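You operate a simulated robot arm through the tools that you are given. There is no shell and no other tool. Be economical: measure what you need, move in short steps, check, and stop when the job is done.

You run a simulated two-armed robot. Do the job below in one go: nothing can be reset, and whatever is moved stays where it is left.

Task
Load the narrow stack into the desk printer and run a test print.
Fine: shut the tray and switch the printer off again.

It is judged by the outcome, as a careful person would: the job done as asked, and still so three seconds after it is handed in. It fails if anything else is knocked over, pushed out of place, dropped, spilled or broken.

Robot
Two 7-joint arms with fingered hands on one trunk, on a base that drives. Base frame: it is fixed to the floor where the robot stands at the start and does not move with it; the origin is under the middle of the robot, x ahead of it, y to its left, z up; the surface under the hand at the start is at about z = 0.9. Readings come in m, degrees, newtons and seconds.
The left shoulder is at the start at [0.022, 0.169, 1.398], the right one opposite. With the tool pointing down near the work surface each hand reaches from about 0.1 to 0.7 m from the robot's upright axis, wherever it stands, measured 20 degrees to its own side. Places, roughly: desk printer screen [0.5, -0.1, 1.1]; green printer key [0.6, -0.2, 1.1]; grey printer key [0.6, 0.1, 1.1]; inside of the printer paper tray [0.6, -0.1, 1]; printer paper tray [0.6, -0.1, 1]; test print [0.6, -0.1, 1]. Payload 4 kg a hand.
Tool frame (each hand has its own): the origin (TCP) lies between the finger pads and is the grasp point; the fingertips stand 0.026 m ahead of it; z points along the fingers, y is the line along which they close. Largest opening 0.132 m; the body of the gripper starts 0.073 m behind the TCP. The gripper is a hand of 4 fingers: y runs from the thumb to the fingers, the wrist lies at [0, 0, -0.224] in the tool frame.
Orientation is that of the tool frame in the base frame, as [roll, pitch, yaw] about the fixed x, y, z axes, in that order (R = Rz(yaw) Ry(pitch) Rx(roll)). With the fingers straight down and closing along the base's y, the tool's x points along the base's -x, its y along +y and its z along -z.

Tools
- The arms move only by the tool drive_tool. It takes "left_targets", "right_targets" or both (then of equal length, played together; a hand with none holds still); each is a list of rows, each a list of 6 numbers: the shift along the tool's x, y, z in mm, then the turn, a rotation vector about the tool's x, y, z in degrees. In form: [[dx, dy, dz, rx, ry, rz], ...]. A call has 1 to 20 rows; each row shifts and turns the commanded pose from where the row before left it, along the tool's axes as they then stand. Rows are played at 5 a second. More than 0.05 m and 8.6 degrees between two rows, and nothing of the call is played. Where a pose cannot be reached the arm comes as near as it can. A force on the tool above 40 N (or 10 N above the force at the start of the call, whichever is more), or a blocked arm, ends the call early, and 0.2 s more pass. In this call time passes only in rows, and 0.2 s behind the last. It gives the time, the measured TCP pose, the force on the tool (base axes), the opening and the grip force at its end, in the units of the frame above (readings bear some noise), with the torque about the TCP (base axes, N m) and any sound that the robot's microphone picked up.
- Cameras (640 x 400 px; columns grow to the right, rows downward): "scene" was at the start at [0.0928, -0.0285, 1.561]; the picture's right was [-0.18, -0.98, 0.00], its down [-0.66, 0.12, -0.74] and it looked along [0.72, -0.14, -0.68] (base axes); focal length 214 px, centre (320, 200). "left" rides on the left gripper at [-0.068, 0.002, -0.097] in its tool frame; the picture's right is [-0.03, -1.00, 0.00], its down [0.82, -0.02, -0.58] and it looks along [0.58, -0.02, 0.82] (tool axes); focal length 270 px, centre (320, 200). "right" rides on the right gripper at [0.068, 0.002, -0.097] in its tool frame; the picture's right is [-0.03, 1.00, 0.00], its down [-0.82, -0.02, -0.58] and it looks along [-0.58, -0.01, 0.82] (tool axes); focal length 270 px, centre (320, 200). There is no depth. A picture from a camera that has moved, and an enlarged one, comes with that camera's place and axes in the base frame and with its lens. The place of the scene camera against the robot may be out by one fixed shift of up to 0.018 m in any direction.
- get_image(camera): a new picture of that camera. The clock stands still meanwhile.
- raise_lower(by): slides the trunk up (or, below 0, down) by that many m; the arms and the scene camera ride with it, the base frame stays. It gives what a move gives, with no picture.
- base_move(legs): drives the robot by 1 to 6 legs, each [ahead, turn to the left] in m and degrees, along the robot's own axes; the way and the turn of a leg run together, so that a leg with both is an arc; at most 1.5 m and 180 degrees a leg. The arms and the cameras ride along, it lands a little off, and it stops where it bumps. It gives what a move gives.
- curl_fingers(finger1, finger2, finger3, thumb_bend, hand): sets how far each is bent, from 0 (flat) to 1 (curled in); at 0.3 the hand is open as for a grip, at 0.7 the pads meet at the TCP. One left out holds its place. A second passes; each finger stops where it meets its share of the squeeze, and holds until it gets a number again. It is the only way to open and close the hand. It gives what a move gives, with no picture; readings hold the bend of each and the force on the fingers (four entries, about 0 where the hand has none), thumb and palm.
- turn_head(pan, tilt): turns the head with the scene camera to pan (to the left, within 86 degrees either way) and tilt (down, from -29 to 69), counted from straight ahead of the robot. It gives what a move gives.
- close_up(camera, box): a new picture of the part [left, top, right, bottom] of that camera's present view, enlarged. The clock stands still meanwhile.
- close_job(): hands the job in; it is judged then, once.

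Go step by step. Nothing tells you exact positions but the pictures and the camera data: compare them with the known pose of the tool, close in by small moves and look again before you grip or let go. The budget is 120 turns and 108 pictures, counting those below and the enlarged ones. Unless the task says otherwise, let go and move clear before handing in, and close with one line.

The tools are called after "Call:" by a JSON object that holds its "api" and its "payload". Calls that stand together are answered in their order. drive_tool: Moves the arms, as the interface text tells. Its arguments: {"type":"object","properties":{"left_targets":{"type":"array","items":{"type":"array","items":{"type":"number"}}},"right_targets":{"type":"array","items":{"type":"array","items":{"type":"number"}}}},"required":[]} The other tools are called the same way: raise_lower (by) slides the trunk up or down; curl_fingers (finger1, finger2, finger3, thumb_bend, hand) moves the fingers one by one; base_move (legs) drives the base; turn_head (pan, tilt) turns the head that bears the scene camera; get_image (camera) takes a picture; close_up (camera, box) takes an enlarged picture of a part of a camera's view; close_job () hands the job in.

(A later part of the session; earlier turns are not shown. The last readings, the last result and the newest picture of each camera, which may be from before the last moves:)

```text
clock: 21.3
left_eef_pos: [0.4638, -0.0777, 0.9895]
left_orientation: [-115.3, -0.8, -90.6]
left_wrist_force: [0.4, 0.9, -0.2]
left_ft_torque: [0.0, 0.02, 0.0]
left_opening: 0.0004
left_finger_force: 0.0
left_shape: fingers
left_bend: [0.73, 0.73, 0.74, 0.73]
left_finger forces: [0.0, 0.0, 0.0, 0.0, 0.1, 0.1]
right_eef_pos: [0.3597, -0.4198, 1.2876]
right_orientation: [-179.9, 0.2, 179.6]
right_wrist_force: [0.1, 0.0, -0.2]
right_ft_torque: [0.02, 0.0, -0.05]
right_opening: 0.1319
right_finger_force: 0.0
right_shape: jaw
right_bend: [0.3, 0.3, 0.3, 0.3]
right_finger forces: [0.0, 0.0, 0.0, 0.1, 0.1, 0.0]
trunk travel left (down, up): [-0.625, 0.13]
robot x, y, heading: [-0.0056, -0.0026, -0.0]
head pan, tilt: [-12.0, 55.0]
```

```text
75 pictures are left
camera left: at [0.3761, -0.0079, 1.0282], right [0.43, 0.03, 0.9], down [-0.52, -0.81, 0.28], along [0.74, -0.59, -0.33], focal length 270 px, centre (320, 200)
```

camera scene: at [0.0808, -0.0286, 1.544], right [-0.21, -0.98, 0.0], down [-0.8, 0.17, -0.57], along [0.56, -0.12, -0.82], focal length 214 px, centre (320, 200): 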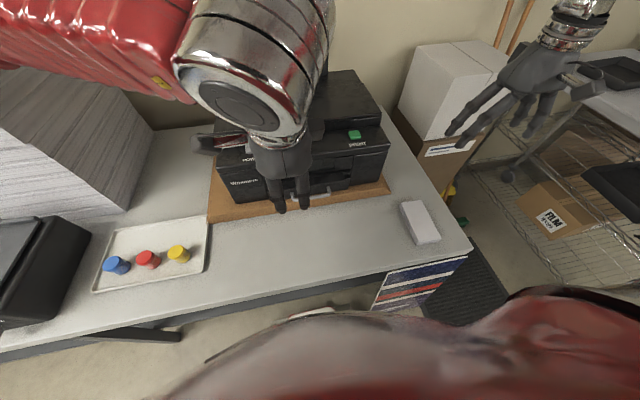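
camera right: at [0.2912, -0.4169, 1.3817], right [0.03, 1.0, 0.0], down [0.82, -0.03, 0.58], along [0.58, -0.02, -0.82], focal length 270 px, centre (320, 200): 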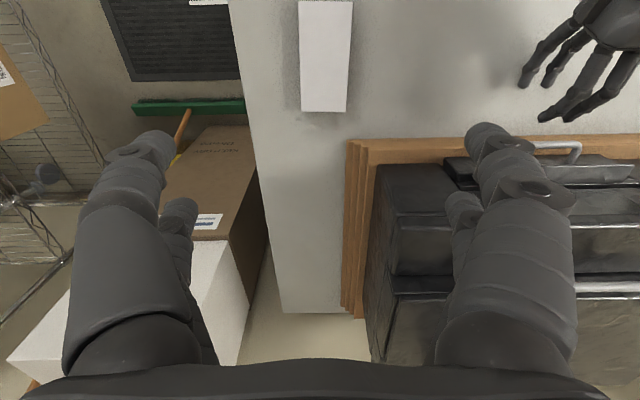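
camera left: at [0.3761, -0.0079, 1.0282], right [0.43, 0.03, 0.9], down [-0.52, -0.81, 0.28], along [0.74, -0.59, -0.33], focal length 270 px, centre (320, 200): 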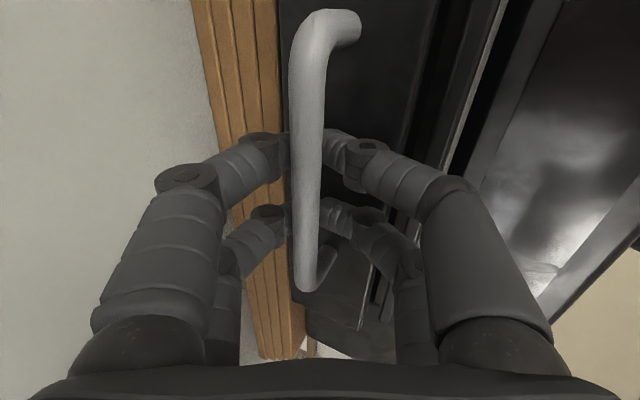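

The digits have closed behind the bar, so it is caged. Now I'll pull straight back.

Call:
{"api": "drive_tool", "payload": {"left_targets": [[0, 4.2, -9.1, 0, 0, 0], [0, 4.2, -9.1, 0, 0, 0], [0, 4.2, -9.1, 0, 0, 0], [0, 4.2, -9.1, 0, 0, 0], [0, 4.2, -9.1, 0, 0, 0], [0, 4.2, -9.1, 0, 0, 0]]}}

Call:
{"api": "get_image", "payload": {"camera": "left"}}

Call:
{"api": "get_image", "payload": {"camera": "scene"}}

```text
clock: 22.7
left_eef_pos: [0.4044, -0.0782, 0.9886]
left_orientation: [-115.3, -0.7, -90.4]
left_wrist_force: [-1.0, 0.1, 0.5]
left_ft_torque: [0.03, 0.0, 0.0]
left_opening: 0.0001
left_finger_force: 0.1
left_shape: fingers
left_bend: [0.73, 0.73, 0.74, 0.73]
left_finger forces: [0.0, 0.0, 0.0, 0.0, 0.0, 0.0]
right_eef_pos: [0.3593, -0.4198, 1.2874]
right_orientation: [180.0, 0.1, 179.5]
right_wrist_force: [0.1, 0.3, -0.3]
right_ft_torque: [-0.01, 0.0, 0.0]
right_opening: 0.1319
right_finger_force: 0.2
right_shape: jaw
right_bend: [0.3, 0.3, 0.3, 0.3]
right_finger forces: [0.0, 0.0, 0.0, 0.0, 0.0, 0.0]
trunk travel left (down, up): [-0.625, 0.13]
robot x, y, heading: [0.0049, -0.0028, 0.1]
head pan, tilt: [-12.0, 55.0]
```

```text
74 pictures are left
camera left: at [0.3164, -0.0096, 1.0282], right [0.43, 0.03, 0.9], down [-0.52, -0.81, 0.28], along [0.74, -0.59, -0.33], focal length 270 px, centre (320, 200)
```

left: 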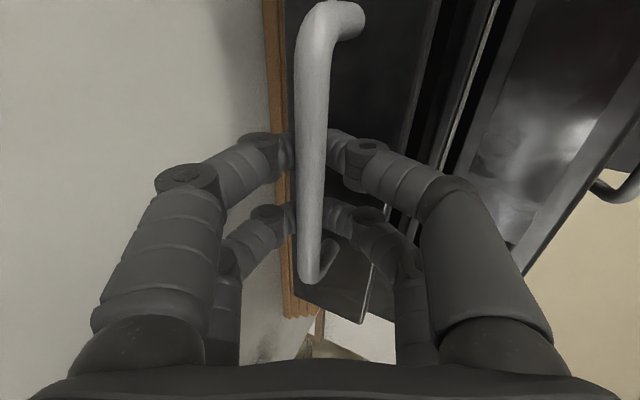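

```text
73 pictures are left
camera scene: at [0.0811, -0.0283, 1.544], right [-0.21, -0.98, 0.0], down [-0.8, 0.17, -0.57], along [0.56, -0.12, -0.82], focal length 214 px, centre (320, 200)
```

scene: 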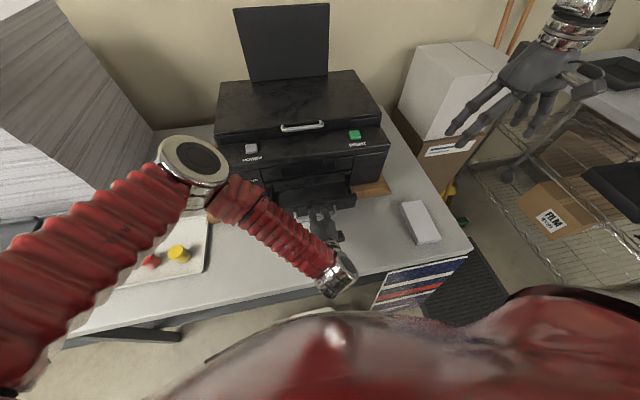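

The tray is sliding out and the printer hasn't moved. I'll pull another 50 mm.

Call:
{"api": "drive_tool", "payload": {"left_targets": [[0, 4.2, -9.1, 0, 0, 0], [0, 4.2, -9.1, 0, 0, 0], [0, 4.2, -9.1, 0, 0, 0], [0, 4.2, -9.1, 0, 0, 0], [0, 4.2, -9.1, 0, 0, 0]]}}

Call:
{"api": "get_image", "payload": {"camera": "scene"}}

```text
clock: 23.9
left_eef_pos: [0.3537, -0.0774, 0.9901]
left_orientation: [-115.3, -0.7, -90.5]
left_wrist_force: [-0.5, 0.2, -0.1]
left_ft_torque: [-0.01, -0.01, -0.02]
left_opening: 0.0001
left_finger_force: 0.1
left_shape: fingers
left_bend: [0.73, 0.73, 0.74, 0.73]
left_finger forces: [0.1, 0.1, 0.1, 0.0, 0.0, 0.0]
right_eef_pos: [0.3596, -0.4193, 1.2857]
right_orientation: [180.0, 0.0, 179.5]
right_wrist_force: [0.5, 0.3, 0.3]
right_ft_torque: [0.01, 0.0, 0.0]
right_opening: 0.1318
right_finger_force: 0.0
right_shape: jaw
right_bend: [0.3, 0.3, 0.3, 0.3]
right_finger forces: [0.0, 0.0, 0.0, 0.1, 0.0, 0.0]
trunk travel left (down, up): [-0.625, 0.13]
robot x, y, heading: [-0.002, -0.0018, -0.1]
head pan, tilt: [-12.0, 55.0]
```

```text
72 pictures are left
camera scene: at [0.0811, -0.0283, 1.544], right [-0.21, -0.98, 0.0], down [-0.8, 0.17, -0.57], along [0.56, -0.12, -0.82], focal length 214 px, centre (320, 200)
```

scene: 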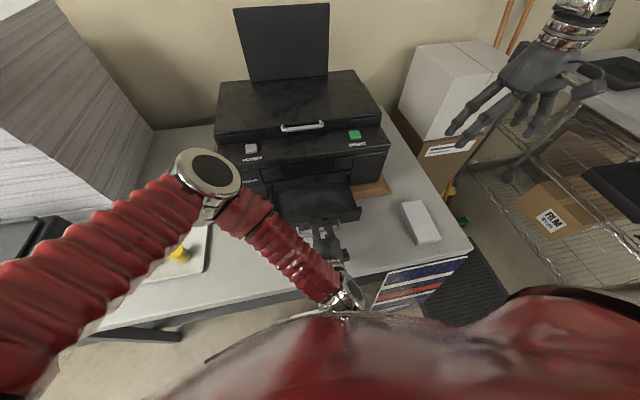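

Call:
{"api": "close_up", "payload": {"camera": "scene", "box": [230, 140, 400, 250]}}

Call:
{"api": "get_image", "payload": {"camera": "left"}}

```text
3.64 times, centred on (315, 195) of scene
camera zoom: at [0.0811, -0.0283, 1.544], right [-0.21, -0.98, 0.0], down [-0.8, 0.17, -0.57], along [0.56, -0.12, -0.82], focal length 780 px, centre (338, 218)
```

zoom: 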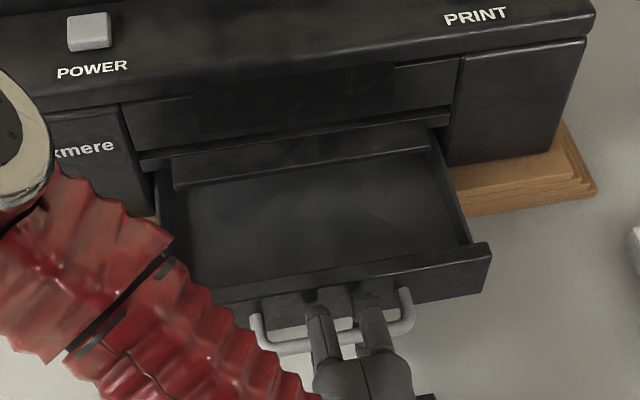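

```text
70 pictures are left
camera left: at [0.2654, -0.0082, 1.0275], right [0.43, 0.03, 0.9], down [-0.52, -0.81, 0.28], along [0.74, -0.59, -0.33], focal length 270 px, centre (320, 200)
```

left: 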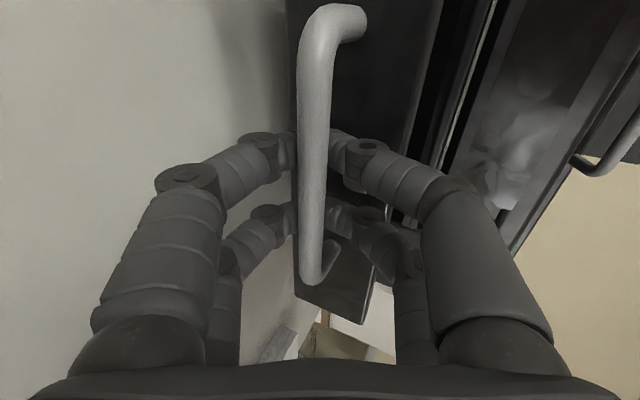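

The tray opens cleanly, but only about 0.1 m is exposed so far. I'll pull further, watching the force.

Call:
{"api": "drive_tool", "payload": {"left_targets": [[0, 4.2, -9.1, 0, 0, 0], [0, 4.2, -9.1, 0, 0, 0], [0, 4.2, -9.1, 0, 0, 0], [0, 4.2, -9.1, 0, 0, 0], [0, 4.2, -9.1, 0, 0, 0]]}}

Call:
{"api": "close_up", "payload": {"camera": "scene", "box": [230, 140, 400, 250]}}

```text
clock: 25.1
left_eef_pos: [0.3046, -0.0729, 0.9884]
left_orientation: [-115.5, -0.5, -90.1]
left_wrist_force: [0.4, 0.0, -0.1]
left_ft_torque: [0.03, -0.04, 0.01]
left_opening: 0.0001
left_finger_force: 0.1
left_shape: fingers
left_bend: [0.73, 0.73, 0.74, 0.73]
left_finger forces: [0.0, 0.1, 0.1, 0.0, 0.0, 0.1]
right_eef_pos: [0.3596, -0.4205, 1.2863]
right_orientation: [-180.0, 0.2, 179.6]
right_wrist_force: [0.8, -0.8, -0.2]
right_ft_torque: [-0.01, 0.01, -0.01]
right_opening: 0.132
right_finger_force: 0.1
right_shape: jaw
right_bend: [0.3, 0.3, 0.3, 0.3]
right_finger forces: [0.0, 0.1, 0.0, 0.0, 0.0, 0.0]
trunk travel left (down, up): [-0.625, 0.13]
robot x, y, heading: [0.0038, 0.0002, 0.1]
head pan, tilt: [-12.0, 55.0]
```

```text
3.64 times, centred on (315, 195) of scene
camera zoom: at [0.0809, -0.0288, 1.544], right [-0.21, -0.98, 0.0], down [-0.8, 0.17, -0.57], along [0.56, -0.12, -0.82], focal length 780 px, centre (338, 218)
```

zoom: 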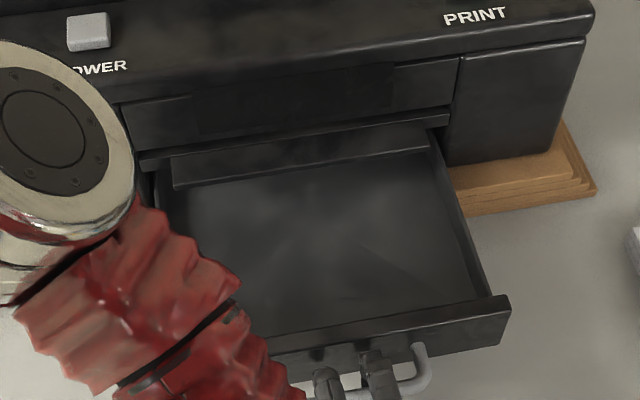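

About 0.15 m is exposed and the stack is 0.147 m long, so I'll pull another 30 mm for clearance.

Call:
{"api": "drive_tool", "payload": {"left_targets": [[0, 4.2, -9.1, 0, 0, 0], [0, 4.2, -9.1, 0, 0, 0], [0, 4.2, -9.1, 0, 0, 0]]}}

Call:
{"api": "get_image", "payload": {"camera": "scene"}}

Call:
{"api": "get_image", "payload": {"camera": "left"}}

```text
clock: 25.9
left_eef_pos: [0.3062, -0.0678, 0.9847]
left_orientation: [-114.8, -0.6, -89.3]
left_wrist_force: [-0.1, 0.7, 0.7]
left_ft_torque: [-0.02, -0.02, -0.01]
left_opening: 0.0
left_finger_force: 0.1
left_shape: fingers
left_bend: [0.73, 0.73, 0.74, 0.73]
left_finger forces: [0.1, 0.0, 0.0, 0.1, 0.0, 0.0]
left hand out of reach, approached as far as the arm can: row 1, 2, 3
right_eef_pos: [0.3612, -0.4204, 1.2865]
right_orientation: [180.0, 0.0, 179.5]
right_wrist_force: [-1.6, -0.5, 0.1]
right_ft_torque: [0.02, -0.01, 0.01]
right_opening: 0.1319
right_finger_force: 0.0
right_shape: jaw
right_bend: [0.3, 0.3, 0.3, 0.3]
right_finger forces: [0.1, 0.0, 0.0, 0.1, 0.0, 0.0]
trunk travel left (down, up): [-0.625, 0.13]
robot x, y, heading: [-0.0017, -0.002, -0.0]
head pan, tilt: [-12.0, 55.0]
```

```text
68 pictures are left
camera scene: at [0.0813, -0.0282, 1.544], right [-0.21, -0.98, 0.0], down [-0.8, 0.17, -0.57], along [0.56, -0.12, -0.82], focal length 214 px, centre (320, 200)
```

scene: 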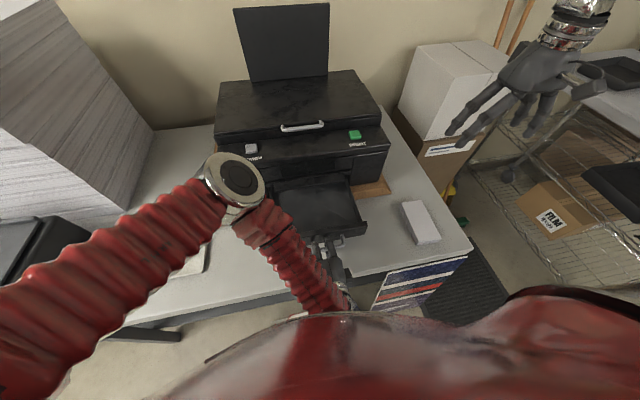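

```text
67 pictures are left
camera left: at [0.2164, -0.0016, 1.0224], right [0.42, 0.04, 0.91], down [-0.51, -0.82, 0.27], along [0.75, -0.57, -0.33], focal length 270 px, centre (320, 200)
```

left: 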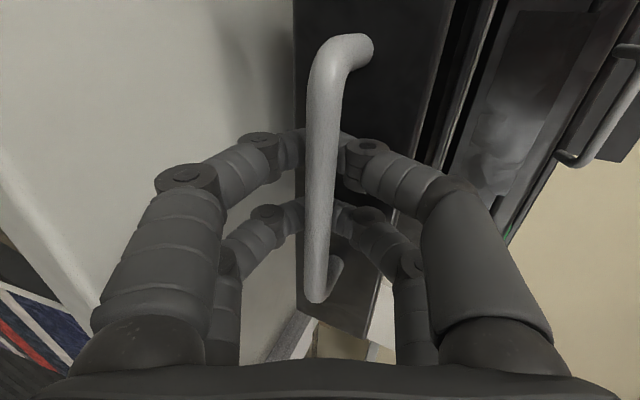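

The arm is at its reach limit, so I'll back the base up 35 mm to draw the tray out a little more.

Call:
{"api": "base_move", "payload": {"legs": [[-0.035, 0]]}}

Call:
{"api": "close_up", "payload": {"camera": "scene", "box": [230, 140, 400, 250]}}

```text
clock: 26.8
left_eef_pos: [0.2693, -0.0661, 0.9817]
left_orientation: [-115.2, -0.2, -89.3]
left_wrist_force: [-0.2, -0.5, 0.2]
left_ft_torque: [0.02, -0.01, 0.0]
left_opening: 0.0003
left_finger_force: 0.0
left_shape: fingers
left_bend: [0.73, 0.73, 0.74, 0.73]
left_finger forces: [0.0, 0.1, 0.0, 0.0, 0.0, 0.0]
right_eef_pos: [0.3252, -0.421, 1.2869]
right_orientation: [-180.0, 0.1, 179.6]
right_wrist_force: [0.1, 0.5, 0.2]
right_ft_torque: [0.0, -0.05, -0.01]
right_opening: 0.1318
right_finger_force: 0.1
right_shape: jaw
right_bend: [0.3, 0.3, 0.3, 0.3]
right_finger forces: [0.0, 0.0, 0.0, 0.1, 0.0, 0.1]
trunk travel left (down, up): [-0.625, 0.13]
robot x, y, heading: [-0.0358, -0.0042, 0.1]
head pan, tilt: [-12.0, 55.0]
```

```text
3.64 times, centred on (315, 195) of scene
camera zoom: at [0.0463, -0.0283, 1.544], right [-0.21, -0.98, 0.0], down [-0.8, 0.17, -0.57], along [0.56, -0.12, -0.82], focal length 780 px, centre (338, 218)
```

zoom: 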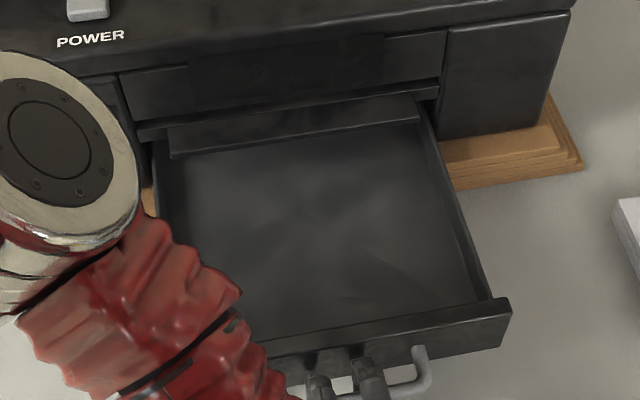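

The tray is well open, and the left hand can stay hooked to shut it later. Now I'll take a fresh look at the stack from the right hand.

Call:
{"api": "get_image", "payload": {"camera": "right"}}

Call:
{"api": "get_image", "payload": {"camera": "scene"}}

```text
65 pictures are left
camera right: at [0.2561, -0.4172, 1.3819], right [0.03, 1.0, 0.0], down [0.81, -0.03, 0.58], along [0.58, -0.02, -0.82], focal length 270 px, centre (320, 200)
```

right: 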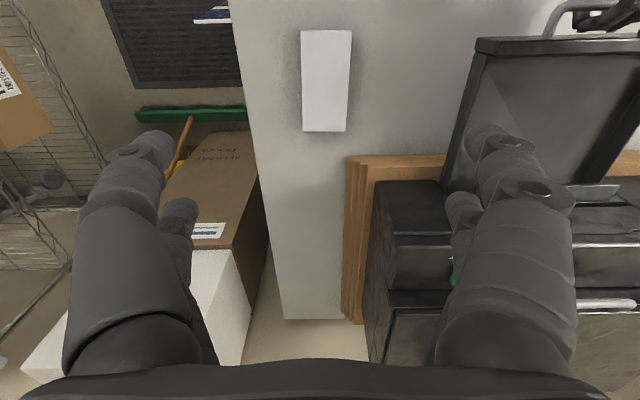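

```text
64 pictures are left
camera scene: at [0.0463, -0.0283, 1.544], right [-0.21, -0.98, 0.0], down [-0.8, 0.17, -0.57], along [0.56, -0.12, -0.82], focal length 214 px, centre (320, 200)
```

scene: 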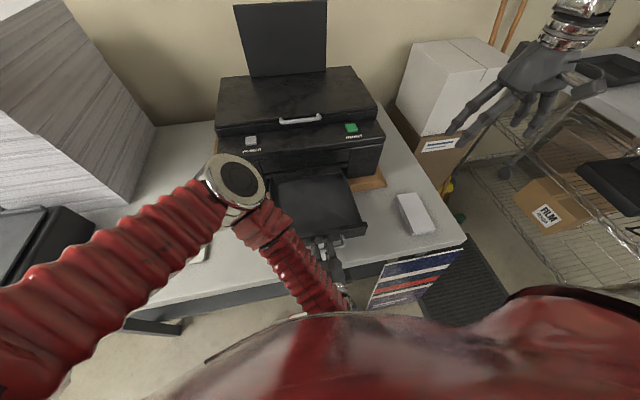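

The stack's centre is about (0.356, -0.412), turned roughly -2°. I'll move the right hand above it.

Call:
{"api": "drive_tool", "payload": {"right_targets": [[-5, 1.5, 39.5, 0, 0, 0.32], [-5, 1.5, 39.5, 0, 0, 0.32], [-5, 1.5, 39.5, 0, 0, 0.32], [-5, 1.5, 39.5, 0, 0, 0.32], [-5, 1.5, 39.5, 0, 0, 0.32], [-5, 1.5, 39.5, 0, 0, 0.32]]}}

Call:
{"api": "get_image", "payload": {"camera": "right"}}

```text
clock: 28.2
left_eef_pos: [0.2715, -0.066, 0.981]
left_orientation: [-115.4, -0.1, -89.1]
left_wrist_force: [0.2, 0.3, 0.5]
left_ft_torque: [-0.03, -0.02, 0.01]
left_opening: 0.0
left_finger_force: 0.1
left_shape: fingers
left_bend: [0.73, 0.73, 0.74, 0.73]
left_finger forces: [0.1, 0.0, 0.0, 0.1, 0.0, 0.0]
right_eef_pos: [0.3601, -0.4107, 1.0514]
right_orientation: [179.9, -0.1, 177.8]
right_wrist_force: [-0.4, -0.6, 0.1]
right_ft_torque: [0.01, 0.0, 0.03]
right_opening: 0.1319
right_finger_force: 0.0
right_shape: jaw
right_bend: [0.3, 0.3, 0.3, 0.3]
right_finger forces: [0.0, 0.0, 0.0, 0.0, 0.0, 0.1]
trunk travel left (down, up): [-0.625, 0.13]
robot x, y, heading: [-0.0332, -0.0049, 0.2]
head pan, tilt: [-12.0, 55.0]
```

```text
63 pictures are left
camera right: at [0.2901, -0.4059, 1.1454], right [0.07, 1.0, 0.0], down [0.81, -0.05, 0.58], along [0.58, -0.04, -0.82], focal length 270 px, centre (320, 200)
```

right: 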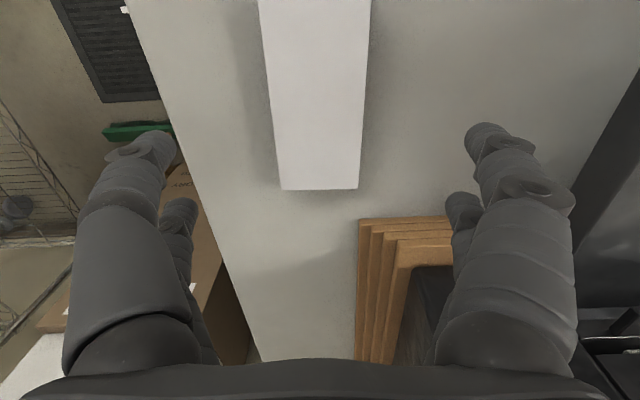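

Aligned: the stack's top is at z≈0.93. I'm descending around it.

Call:
{"api": "drive_tool", "payload": {"right_targets": [[0.8, -0.4, 25, 0, 0, 0], [0.8, -0.4, 25, 0, 0, 0], [0.8, -0.4, 25, 0, 0, 0], [0.8, -0.4, 25, 0, 0, 0], [0, 0, 7, 0, 0, 0], [0, 0, 7, 0, 0, 0]]}}

Call:
{"api": "get_image", "payload": {"camera": "right"}}

Call:
{"api": "close_up", "payload": {"camera": "scene", "box": [340, 130, 500, 260]}}

```text
clock: 29.6
left_eef_pos: [0.2716, -0.0649, 0.9815]
left_orientation: [-115.1, -0.1, -89.1]
left_wrist_force: [0.0, -0.1, 0.2]
left_ft_torque: [-0.01, -0.03, 0.01]
left_opening: 0.0001
left_finger_force: 0.0
left_shape: fingers
left_bend: [0.73, 0.73, 0.74, 0.73]
left_finger forces: [0.1, 0.1, 0.0, 0.1, 0.1, 0.1]
right_eef_pos: [0.3548, -0.4162, 0.9512]
right_orientation: [179.9, 0.0, 177.8]
right_wrist_force: [-0.4, 0.2, 0.0]
right_ft_torque: [0.03, -0.02, -0.02]
right_opening: 0.1317
right_finger_force: 0.1
right_shape: jaw
right_bend: [0.3, 0.3, 0.3, 0.3]
right_finger forces: [0.0, 0.1, 0.0, 0.0, 0.0, 0.0]
right hand out of reach, approached as far as the arm can: row 5, 6
trunk travel left (down, up): [-0.625, 0.13]
robot x, y, heading: [-0.0317, -0.0021, 0.1]
head pan, tilt: [-12.0, 55.0]
```

```text
62 pictures are left
camera right: at [0.2855, -0.4097, 1.0459], right [0.07, 1.0, 0.0], down [0.81, -0.05, 0.58], along [0.58, -0.04, -0.82], focal length 270 px, centre (320, 200)
```

right: 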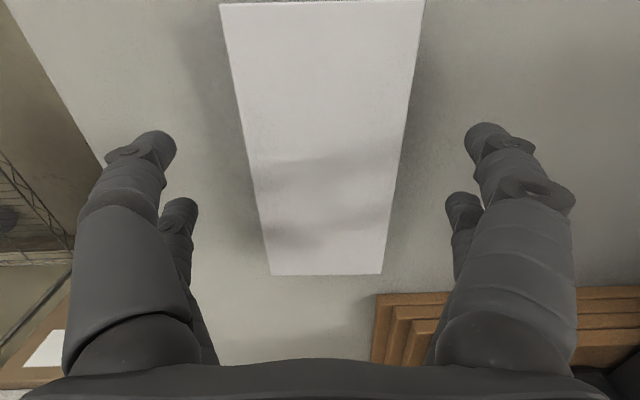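

```text
3.08 times, centred on (420, 195) of scene
camera zoom: at [0.0479, -0.0284, 1.5439], right [-0.21, -0.98, 0.0], down [-0.8, 0.17, -0.57], along [0.56, -0.12, -0.82], focal length 660 px, centre (12, 215)
```

zoom: 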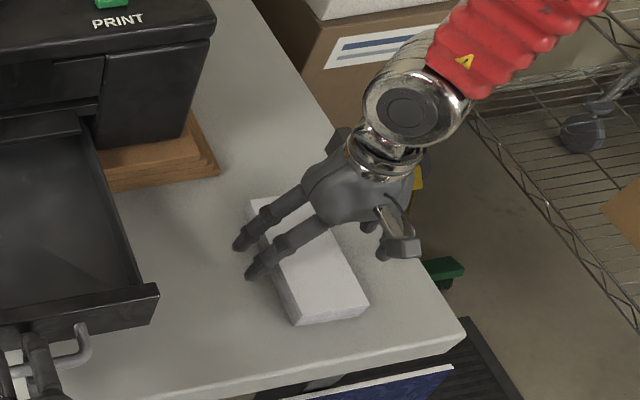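

The right arm can't reach low enough, so the trunk must come down and the left hand needs to be free of the handle first. I'll raise the right hand, open the left digits, and back the base away to unhook.

Call:
{"api": "drive_tool", "payload": {"right_targets": [[0, 0, -25, 0, 0, 0], [0, 0, -25, 0, 0, 0]]}}

Call:
{"api": "curl_fingers", "payload": {"hand": "left", "finger1": 0.54, "finger2": 0.54, "finger3": 0.5, "thumb_bend": 0.5}}

Call:
{"api": "get_image", "payload": {"camera": "left"}}

```text
clock: 30.2
left_eef_pos: [0.2706, -0.0649, 0.9816]
left_orientation: [-115.2, -0.3, -89.1]
left_wrist_force: [0.0, 0.1, -0.2]
left_ft_torque: [-0.01, 0.02, -0.01]
left_opening: 0.0
left_finger_force: 0.0
left_shape: fingers
left_bend: [0.73, 0.73, 0.74, 0.73]
left_finger forces: [0.0, 0.0, 0.0, 0.0, 0.0, 0.0]
right_eef_pos: [0.3528, -0.4142, 1.0005]
right_orientation: [-180.0, -0.1, 177.8]
right_wrist_force: [0.5, 0.4, -0.3]
right_ft_torque: [0.02, -0.01, -0.03]
right_opening: 0.1319
right_finger_force: 0.0
right_shape: jaw
right_bend: [0.3, 0.3, 0.3, 0.3]
right_finger forces: [0.0, 0.0, 0.0, 0.0, 0.0, 0.0]
trunk travel left (down, up): [-0.625, 0.13]
robot x, y, heading: [-0.0329, -0.0, -0.2]
head pan, tilt: [-12.0, 55.0]
```

```text
clock: 31.2
left_eef_pos: [0.2713, -0.065, 0.9825]
left_orientation: [-115.3, -0.3, -89.1]
left_wrist_force: [0.4, -0.5, 0.0]
left_ft_torque: [0.03, 0.02, 0.05]
left_opening: 0.0588
left_finger_force: 0.0
left_shape: fingers
left_bend: [0.54, 0.54, 0.5, 0.5]
left_finger forces: [0.1, 0.1, 0.0, 0.0, 0.0, 0.0]
right_eef_pos: [0.3531, -0.4131, 1.0]
right_orientation: [180.0, 0.1, 177.7]
right_wrist_force: [1.4, 0.5, 0.6]
right_ft_torque: [0.03, -0.02, -0.01]
right_opening: 0.1321
right_finger_force: 0.0
right_shape: jaw
right_bend: [0.3, 0.3, 0.3, 0.3]
right_finger forces: [0.0, 0.1, 0.1, 0.0, 0.0, 0.1]
trunk travel left (down, up): [-0.625, 0.13]
robot x, y, heading: [-0.0339, -0.0018, -0.0]
head pan, tilt: [-12.0, 55.0]
```

```text
60 pictures are left
camera left: at [0.1814, 0.0011, 1.0205], right [0.42, 0.03, 0.9], down [-0.5, -0.82, 0.27], along [0.75, -0.57, -0.33], focal length 270 px, centre (320, 200)
```

left: 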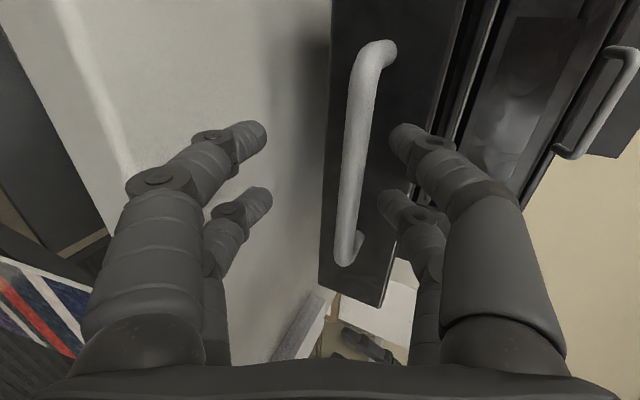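

The bar is clear of the digits, so I'm backing the base 0.07 m to slip the hand off.

Call:
{"api": "base_move", "payload": {"legs": [[-0.07, 0]]}}

Call:
{"api": "get_image", "payload": {"camera": "left"}}

Call:
{"api": "get_image", "payload": {"camera": "scene"}}

```text
clock: 32.2
left_eef_pos: [0.1991, -0.065, 0.9823]
left_orientation: [-115.1, 0.0, -89.1]
left_wrist_force: [-0.7, 0.0, 1.3]
left_ft_torque: [-0.05, -0.01, 0.0]
left_opening: 0.0583
left_finger_force: 0.1
left_shape: fingers
left_bend: [0.54, 0.54, 0.5, 0.5]
left_finger forces: [0.0, 0.0, 0.0, 0.0, 0.1, 0.0]
right_eef_pos: [0.2804, -0.4141, 1.0012]
right_orientation: [179.9, 0.1, 177.8]
right_wrist_force: [-0.4, 0.9, 0.4]
right_ft_torque: [0.01, -0.05, 0.03]
right_opening: 0.132
right_finger_force: 0.0
right_shape: jaw
right_bend: [0.3, 0.3, 0.3, 0.3]
right_finger forces: [0.0, 0.0, 0.0, 0.1, 0.0, 0.0]
trunk travel left (down, up): [-0.625, 0.13]
robot x, y, heading: [-0.1066, 0.0003, -0.0]
head pan, tilt: [-12.0, 55.0]
```

```text
59 pictures are left
camera left: at [0.109, 0.0013, 1.0209], right [0.42, 0.03, 0.91], down [-0.5, -0.82, 0.27], along [0.75, -0.57, -0.33], focal length 270 px, centre (320, 200)
```

left: 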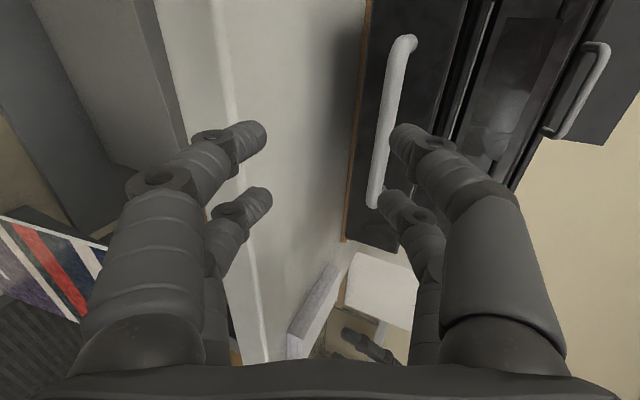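

```text
58 pictures are left
camera scene: at [-0.0262, -0.0281, 1.5442], right [-0.21, -0.98, 0.0], down [-0.8, 0.17, -0.57], along [0.56, -0.12, -0.82], focal length 214 px, centre (320, 200)
```

scene: 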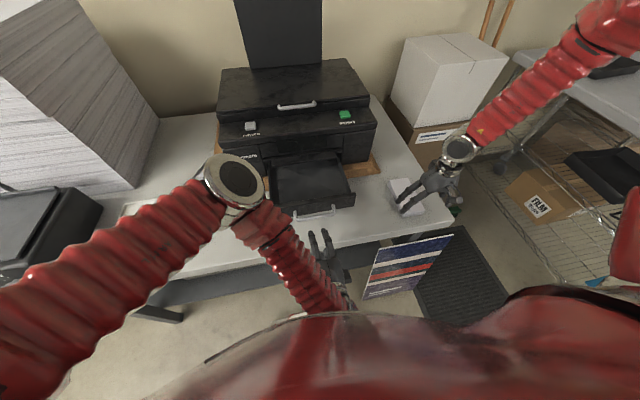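

Unhooked, with the tray still open. I'll raise the left hand clear, then lower the trunk with the right hand at a safe height.

Call:
{"api": "drive_tool", "payload": {"left_targets": [[-12, -22.6, -10.6, 0, 0, 0], [-12, -22.6, -10.6, 0, 0, 0], [-12, -22.6, -10.6, 0, 0, 0], [-12, -22.6, -10.6, 0, 0, 0], [-12, -22.6, -10.6, 0, 0, 0], [-12, -22.6, -10.6, 0, 0, 0], [-12, -22.6, -10.6, 0, 0, 0], [-12, -22.6, -10.6, 0, 0, 0]], "right_targets": [[0, 0, -20, 0, 0, 0], [0, 0, -20, 0, 0, 0], [0, 0, -20, 0, 0, 0], [0, 0, -20, 0, 0, 0], [0, 0, -20, 0, 0, 0], [0, 0, 0, 0, 0, 0], [0, 0, 0, 0, 0, 0], [0, 0, 0, 0, 0, 0]]}}

Call:
{"api": "raise_lower", "payload": {"by": -0.09}}

Call:
{"api": "get_image", "payload": {"camera": "scene"}}

```text
clock: 33.7
left_eef_pos: [0.2495, 0.0012, 1.1405]
left_orientation: [-109.4, -2.8, -82.7]
left_wrist_force: [0.3, 0.3, -0.3]
left_ft_torque: [0.03, 0.01, -0.03]
left_opening: 0.0591
left_finger_force: 0.1
left_shape: fingers
left_bend: [0.54, 0.54, 0.5, 0.5]
left_finger forces: [0.1, 0.0, 0.0, 0.0, 0.0, 0.1]
left hand out of reach, approached as far as the arm can: row 2
right_eef_pos: [0.2832, -0.4154, 1.1012]
right_orientation: [-180.0, 0.0, 177.5]
right_wrist_force: [-0.1, 0.1, -0.7]
right_ft_torque: [-0.02, -0.01, -0.01]
right_opening: 0.1317
right_finger_force: 0.0
right_shape: jaw
right_bend: [0.3, 0.3, 0.3, 0.3]
right_finger forces: [0.1, 0.0, 0.0, 0.0, 0.0, 0.0]
trunk travel left (down, up): [-0.625, 0.13]
robot x, y, heading: [-0.1061, -0.0049, 0.0]
head pan, tilt: [-12.0, 55.0]
stopped in row 7 (left hand): the arm was blocked; the commanded pose is now the measured one
```

```text
clock: 35.0
left_eef_pos: [0.2503, 0.0035, 1.0516]
left_orientation: [-109.2, -2.7, -82.5]
left_wrist_force: [-0.2, 0.4, 0.5]
left_ft_torque: [0.01, 0.0, 0.0]
left_opening: 0.0592
left_finger_force: 0.1
left_shape: fingers
left_bend: [0.54, 0.54, 0.5, 0.5]
left_finger forces: [0.0, 0.1, 0.1, 0.0, 0.0, 0.1]
right_eef_pos: [0.2838, -0.4149, 1.0118]
right_orientation: [180.0, 0.0, 177.7]
right_wrist_force: [0.6, 0.6, -0.1]
right_ft_torque: [-0.02, -0.01, -0.01]
right_opening: 0.1316
right_finger_force: 0.1
right_shape: jaw
right_bend: [0.3, 0.3, 0.3, 0.3]
right_finger forces: [0.0, 0.0, 0.0, 0.1, 0.1, 0.1]
trunk travel left (down, up): [-0.535, 0.22]
robot x, y, heading: [-0.1051, -0.0011, 0.3]
head pan, tilt: [-12.0, 55.0]
```

```text
57 pictures are left
camera scene: at [-0.018, -0.028, 1.4539], right [-0.21, -0.98, 0.0], down [-0.8, 0.17, -0.57], along [0.56, -0.12, -0.82], focal length 214 px, centre (320, 200)
```

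scene: 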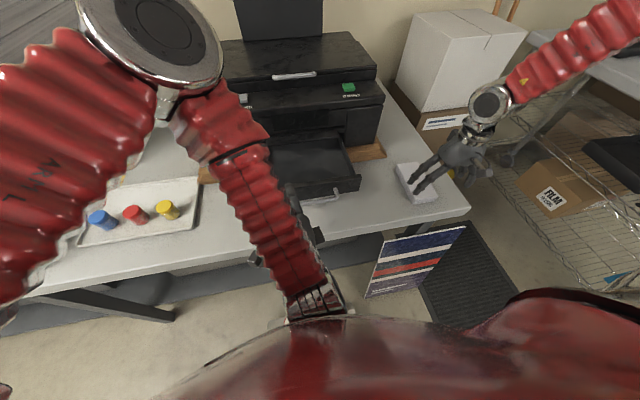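

The left arm hit its own limit, so I'll unwind its tilt and move it left and up, out of the way.

Call:
{"api": "drive_tool", "payload": {"left_targets": [[-20, -9, -4, -8, 0, 0], [-20, -9, -4, -8, 0, 0], [-20, -9, -6, -8, 0, 0], [-20, -8, -8, -8, 0, 0], [-20, -8, -10, -8, 0, 0], [-20, 0, -20, 0, 0, 0], [-20, 0, -20, 0, 0, 0]]}}

Call:
{"api": "get_image", "payload": {"camera": "scene"}}

Call:
{"api": "get_image", "payload": {"camera": "right"}}

```text
clock: 36.5
left_eef_pos: [0.2639, 0.1033, 1.1295]
left_orientation: [-149.4, -2.8, -82.7]
left_wrist_force: [0.5, -0.9, 0.2]
left_ft_torque: [0.0, 0.0, -0.01]
left_opening: 0.059
left_finger_force: 0.1
left_shape: fingers
left_bend: [0.54, 0.54, 0.5, 0.5]
left_finger forces: [0.1, 0.0, 0.1, 0.0, 0.0, 0.0]
left hand out of reach, approached as far as the arm can: row 3, 4, 6, 7
right_eef_pos: [0.2834, -0.4142, 1.0123]
right_orientation: [-179.9, 0.0, 177.7]
right_wrist_force: [-0.3, -0.5, -0.1]
right_ft_torque: [0.0, -0.02, 0.0]
right_opening: 0.1318
right_finger_force: 0.2
right_shape: jaw
right_bend: [0.3, 0.3, 0.3, 0.3]
right_finger forces: [0.0, 0.1, 0.2, 0.0, 0.0, 0.1]
trunk travel left (down, up): [-0.535, 0.22]
robot x, y, heading: [-0.1033, -0.0027, 0.1]
head pan, tilt: [-12.0, 55.0]
```

```text
56 pictures are left
camera scene: at [-0.0176, -0.0259, 1.4538], right [-0.21, -0.98, 0.0], down [-0.8, 0.17, -0.57], along [0.56, -0.12, -0.82], focal length 214 px, centre (320, 200)
```

scene: 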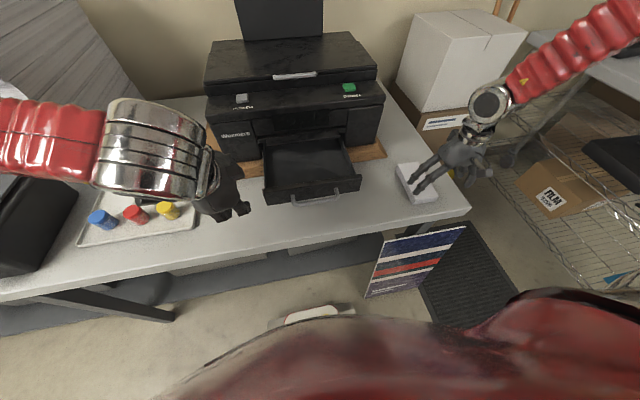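

```text
55 pictures are left
camera right: at [0.2151, -0.4083, 1.1084], right [0.07, 1.0, 0.0], down [0.81, -0.05, 0.58], along [0.58, -0.04, -0.82], focal length 270 px, centre (320, 200)
```

right: 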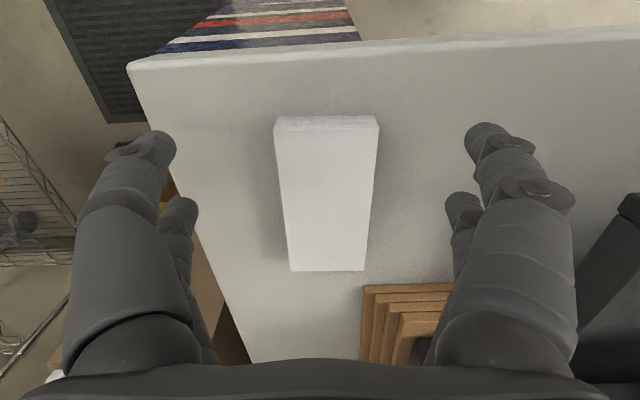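

The stack's centre is confirmed at (0.354, -0.4125) and the left arm is clear. Moving over it and down.

Call:
{"api": "drive_tool", "payload": {"right_targets": [[-17.6, 1, 7, 0, 0, 0], [-17.6, 1, 7, 0, 0, 0], [-17.6, 1, 15, 0, 0, 0], [-17.6, 1, 15, 0, 0, 0], [0, 0, 15, 0, 0, 0], [0, 0, 10, 0, 0, 0], [0, 0, 8, 0, 0, 0]]}}

Call:
{"api": "get_image", "payload": {"camera": "right"}}

Call:
{"api": "close_up", "payload": {"camera": "scene", "box": [360, 100, 520, 220]}}

```text
clock: 38.1
left_eef_pos: [0.2636, 0.1014, 1.1271]
left_orientation: [-149.4, -2.6, -82.7]
left_wrist_force: [-0.1, 0.1, 1.0]
left_ft_torque: [0.02, -0.03, 0.0]
left_opening: 0.0591
left_finger_force: 0.0
left_shape: fingers
left_bend: [0.54, 0.54, 0.5, 0.5]
left_finger forces: [0.1, 0.0, 0.0, 0.1, 0.0, 0.1]
right_eef_pos: [0.3537, -0.4131, 0.9338]
right_orientation: [179.9, 0.0, 177.7]
right_wrist_force: [0.3, 0.9, -0.2]
right_ft_torque: [-0.01, -0.01, 0.07]
right_opening: 0.1318
right_finger_force: 0.1
right_shape: jaw
right_bend: [0.3, 0.3, 0.3, 0.3]
right_finger forces: [0.0, 0.0, 0.0, 0.1, 0.0, 0.0]
trunk travel left (down, up): [-0.535, 0.22]
robot x, y, heading: [-0.0994, 0.0003, 0.1]
head pan, tilt: [-12.0, 55.0]
```

```text
54 pictures are left
camera right: at [0.2849, -0.4077, 1.029], right [0.07, 1.0, 0.0], down [0.81, -0.05, 0.58], along [0.58, -0.04, -0.82], focal length 270 px, centre (320, 200)
```

right: 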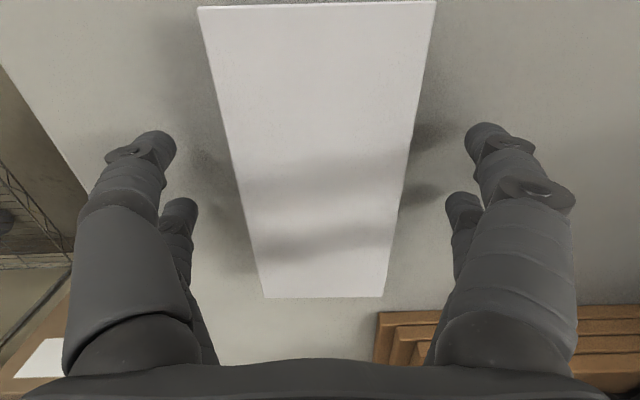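

```text
3.33 times, centred on (440, 160) of scene
camera zoom: at [-0.0175, -0.0281, 1.4537], right [-0.21, -0.98, 0.0], down [-0.8, 0.17, -0.57], along [0.56, -0.12, -0.82], focal length 715 px, centre (-80, 333)
```

zoom: 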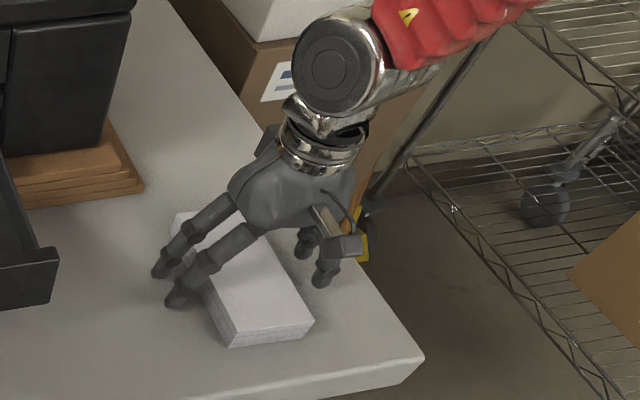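

The digits straddle the stack near the desk. Closing.

Call:
{"api": "curl_fingers", "payload": {"hand": "right", "finger1": 0.62, "finger2": 0.62, "finger3": 0.62, "thumb_bend": 0.62}}

Call:
{"api": "get_image", "payload": {"camera": "right"}}

```text
clock: 39.1
left_eef_pos: [0.2635, 0.1014, 1.128]
left_orientation: [-149.3, -2.7, -82.6]
left_wrist_force: [-0.3, -0.9, -0.2]
left_ft_torque: [0.0, 0.0, 0.01]
left_opening: 0.0589
left_finger_force: 0.1
left_shape: fingers
left_bend: [0.54, 0.54, 0.5, 0.5]
left_finger forces: [0.1, 0.0, 0.0, 0.0, 0.0, 0.0]
right_eef_pos: [0.3532, -0.4134, 0.9335]
right_orientation: [-180.0, 0.0, 177.7]
right_wrist_force: [0.3, -1.0, 0.0]
right_ft_torque: [0.0, 0.01, -0.02]
right_opening: 0.0705
right_finger_force: 17.8
right_shape: fingers
right_bend: [0.46, 0.47, 0.5, 0.55]
right_finger forces: [8.6, 8.7, 6.5, 0.0, 11.5, 0.1]
trunk travel left (down, up): [-0.535, 0.22]
robot x, y, heading: [-0.105, -0.0012, -0.1]
head pan, tilt: [-12.0, 55.0]
```

```text
52 pictures are left
camera right: at [0.2847, -0.4077, 1.0292], right [0.07, 1.0, 0.0], down [0.81, -0.05, 0.58], along [0.58, -0.04, -0.82], focal length 270 px, centre (320, 200)
```

right: 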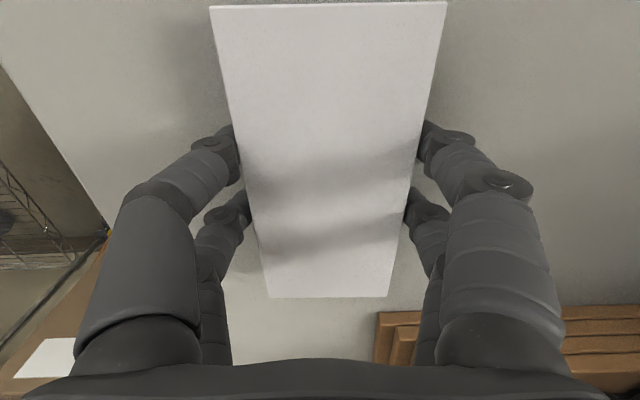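

The grip holds at about 18 N. Lifting slowly and checking.

Call:
{"api": "drive_tool", "payload": {"right_targets": [[0, 0, -10, 0, 0, 0], [0, 0, -10, 0, 0, 0], [0, 0, -20, 0, 0, 0], [0, 0, -30, 0, 0, 0], [0, 0, -30, 0, 0, 0], [0, 0, -30, 0, 0, 0]]}}

Call:
{"api": "get_image", "payload": {"camera": "right"}}

Call:
{"api": "get_image", "payload": {"camera": "scene"}}

```text
clock: 40.5
left_eef_pos: [0.2641, 0.1009, 1.1279]
left_orientation: [-149.4, -2.7, -82.8]
left_wrist_force: [-0.4, -0.6, 0.1]
left_ft_torque: [-0.01, -0.01, -0.03]
left_opening: 0.059
left_finger_force: 0.1
left_shape: fingers
left_bend: [0.54, 0.54, 0.5, 0.5]
left_finger forces: [0.1, 0.0, 0.1, 0.0, 0.0, 0.1]
right_eef_pos: [0.3535, -0.416, 1.066]
right_orientation: [179.9, 0.0, 177.6]
right_wrist_force: [-0.8, 1.0, -2.6]
right_ft_torque: [-0.04, 0.01, 0.0]
right_opening: 0.0705
right_finger_force: 18.0
right_shape: fingers
right_bend: [0.46, 0.46, 0.5, 0.56]
right_finger forces: [8.8, 8.8, 6.3, 0.1, 11.1, 0.0]
trunk travel left (down, up): [-0.535, 0.22]
robot x, y, heading: [-0.1053, 0.0015, 0.1]
head pan, tilt: [-12.0, 55.0]
```

```text
51 pictures are left
camera right: at [0.2846, -0.4106, 1.1615], right [0.07, 1.0, 0.0], down [0.81, -0.05, 0.58], along [0.58, -0.04, -0.82], focal length 270 px, centre (320, 200)
```

right: 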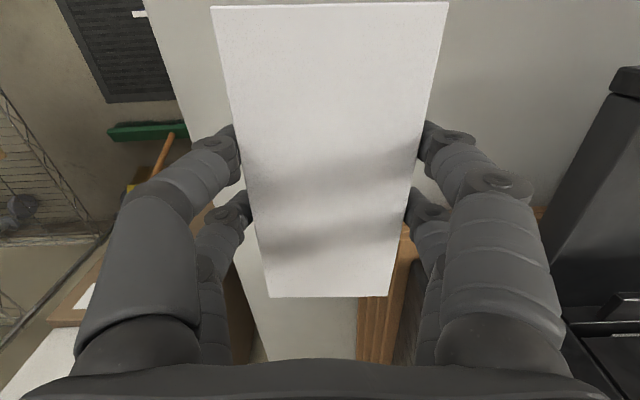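

```text
50 pictures are left
camera scene: at [-0.0182, -0.0279, 1.4538], right [-0.21, -0.98, 0.0], down [-0.8, 0.17, -0.57], along [0.56, -0.12, -0.82], focal length 214 px, centre (320, 200)
```

scene: 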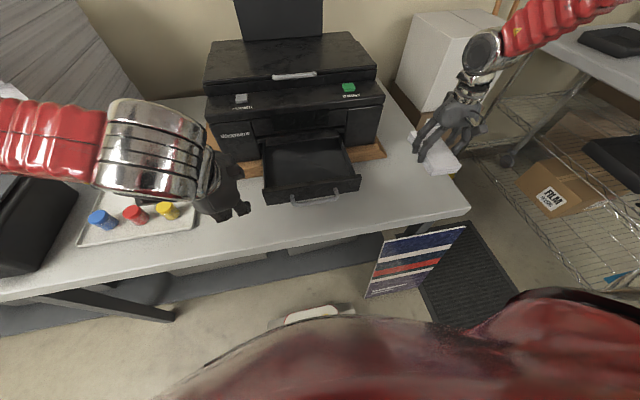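

The stack is held level. I'll measure the tray opening now.

Call:
{"api": "close_up", "payload": {"camera": "scene", "box": [240, 110, 390, 220]}}

```text
3.64 times, centred on (315, 165) of scene
camera zoom: at [-0.0182, -0.0279, 1.4538], right [-0.21, -0.98, 0.0], down [-0.8, 0.17, -0.57], along [0.56, -0.12, -0.82], focal length 780 px, centre (338, 327)
```

zoom: 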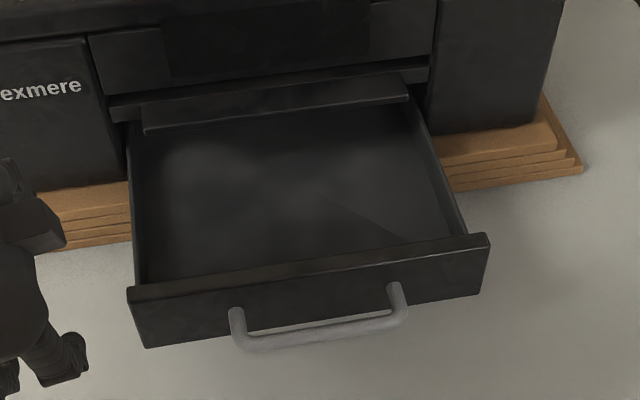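

The tray's exposed interior runs from about x=0.345 to 0.50, centred at y≈-0.085. I'll carry the stack above it and compare.

Call:
{"api": "drive_tool", "payload": {"right_targets": [[0, 0, -25, 0, 0, 0], [0, 0, -20, 0, 0, 0], [-6.3, 37, 0, 0, 0, -0.26], [-6.3, 37, 0, 0, 0, -0.26], [-6.3, 37, 0, 0, 0, -0.26], [-6.3, 37, 0, 0, 0, -0.26], [-6.3, 37, 0, 0, 0, -0.26], [-6.3, 37, 0, 0, 0, -0.26], [-6.3, 37, 0, 0, 0, -0.26], [-6.3, 37, 0, 0, 0, -0.26], [-6.3, 37, 0, 0, 0, -0.26]]}}

Call:
{"api": "get_image", "payload": {"camera": "right"}}

Call:
{"api": "get_image", "payload": {"camera": "scene"}}

Call:
{"api": "get_image", "payload": {"camera": "left"}}

```text
clock: 43.0
left_eef_pos: [0.264, 0.102, 1.1282]
left_orientation: [-149.6, -2.7, -82.7]
left_wrist_force: [-0.1, 0.5, 0.3]
left_ft_torque: [0.01, -0.03, -0.03]
left_opening: 0.0588
left_finger_force: 0.1
left_shape: fingers
left_bend: [0.54, 0.54, 0.5, 0.5]
left_finger forces: [0.1, 0.1, 0.1, 0.0, 0.0, 0.0]
right_eef_pos: [0.3796, -0.1376, 1.125]
right_orientation: [180.0, 0.0, -180.0]
right_wrist_force: [0.3, 0.2, -3.2]
right_ft_torque: [-0.03, 0.02, -0.01]
right_opening: 0.0705
right_finger_force: 17.7
right_shape: fingers
right_bend: [0.46, 0.46, 0.5, 0.56]
right_finger forces: [8.7, 8.7, 6.4, 0.1, 11.1, 0.1]
right hand out of reach, approached as far as the arm can: row 9, 10, 11
trunk travel left (down, up): [-0.535, 0.22]
robot x, y, heading: [-0.1044, -0.001, 0.1]
head pan, tilt: [-12.0, 55.0]
```

```text
48 pictures are left
camera right: at [0.3115, -0.1364, 1.2204], right [0.03, 1.0, 0.0], down [0.82, -0.02, 0.58], along [0.58, -0.01, -0.82], focal length 270 px, centre (320, 200)
```

right: 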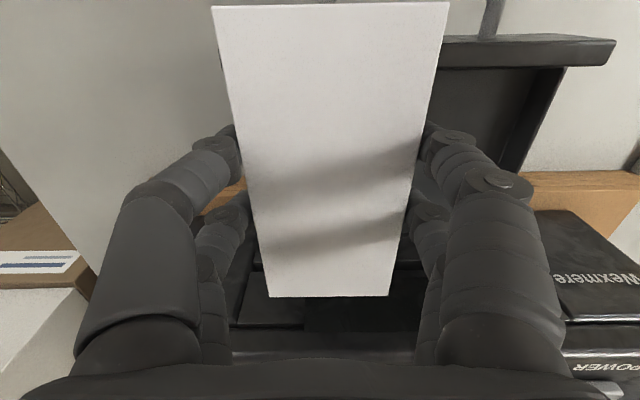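

```text
47 pictures are left
camera scene: at [-0.0168, -0.0279, 1.4537], right [-0.21, -0.98, 0.0], down [-0.8, 0.17, -0.57], along [0.56, -0.12, -0.82], focal length 214 px, centre (320, 200)
```

scene: 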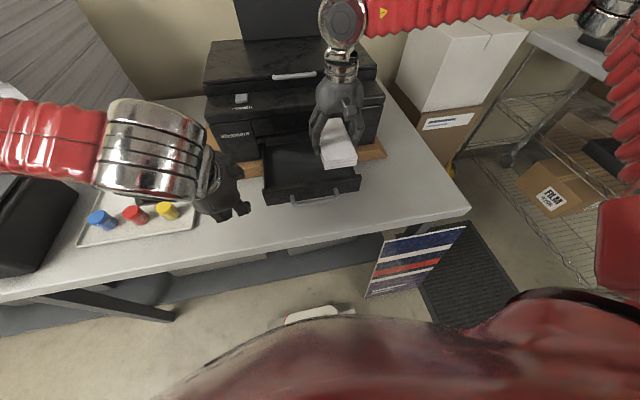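

```text
46 pictures are left
camera left: at [0.2045, 0.1656, 1.2068], right [0.85, 0.16, 0.51], down [-0.17, -0.82, 0.55], along [0.5, -0.55, -0.67], focal length 270 px, centre (320, 200)
```

left: 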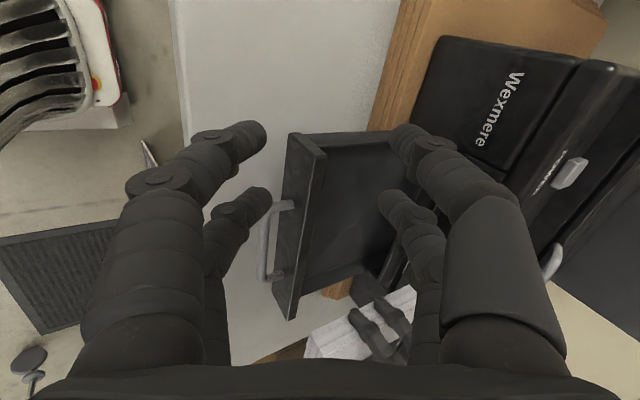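

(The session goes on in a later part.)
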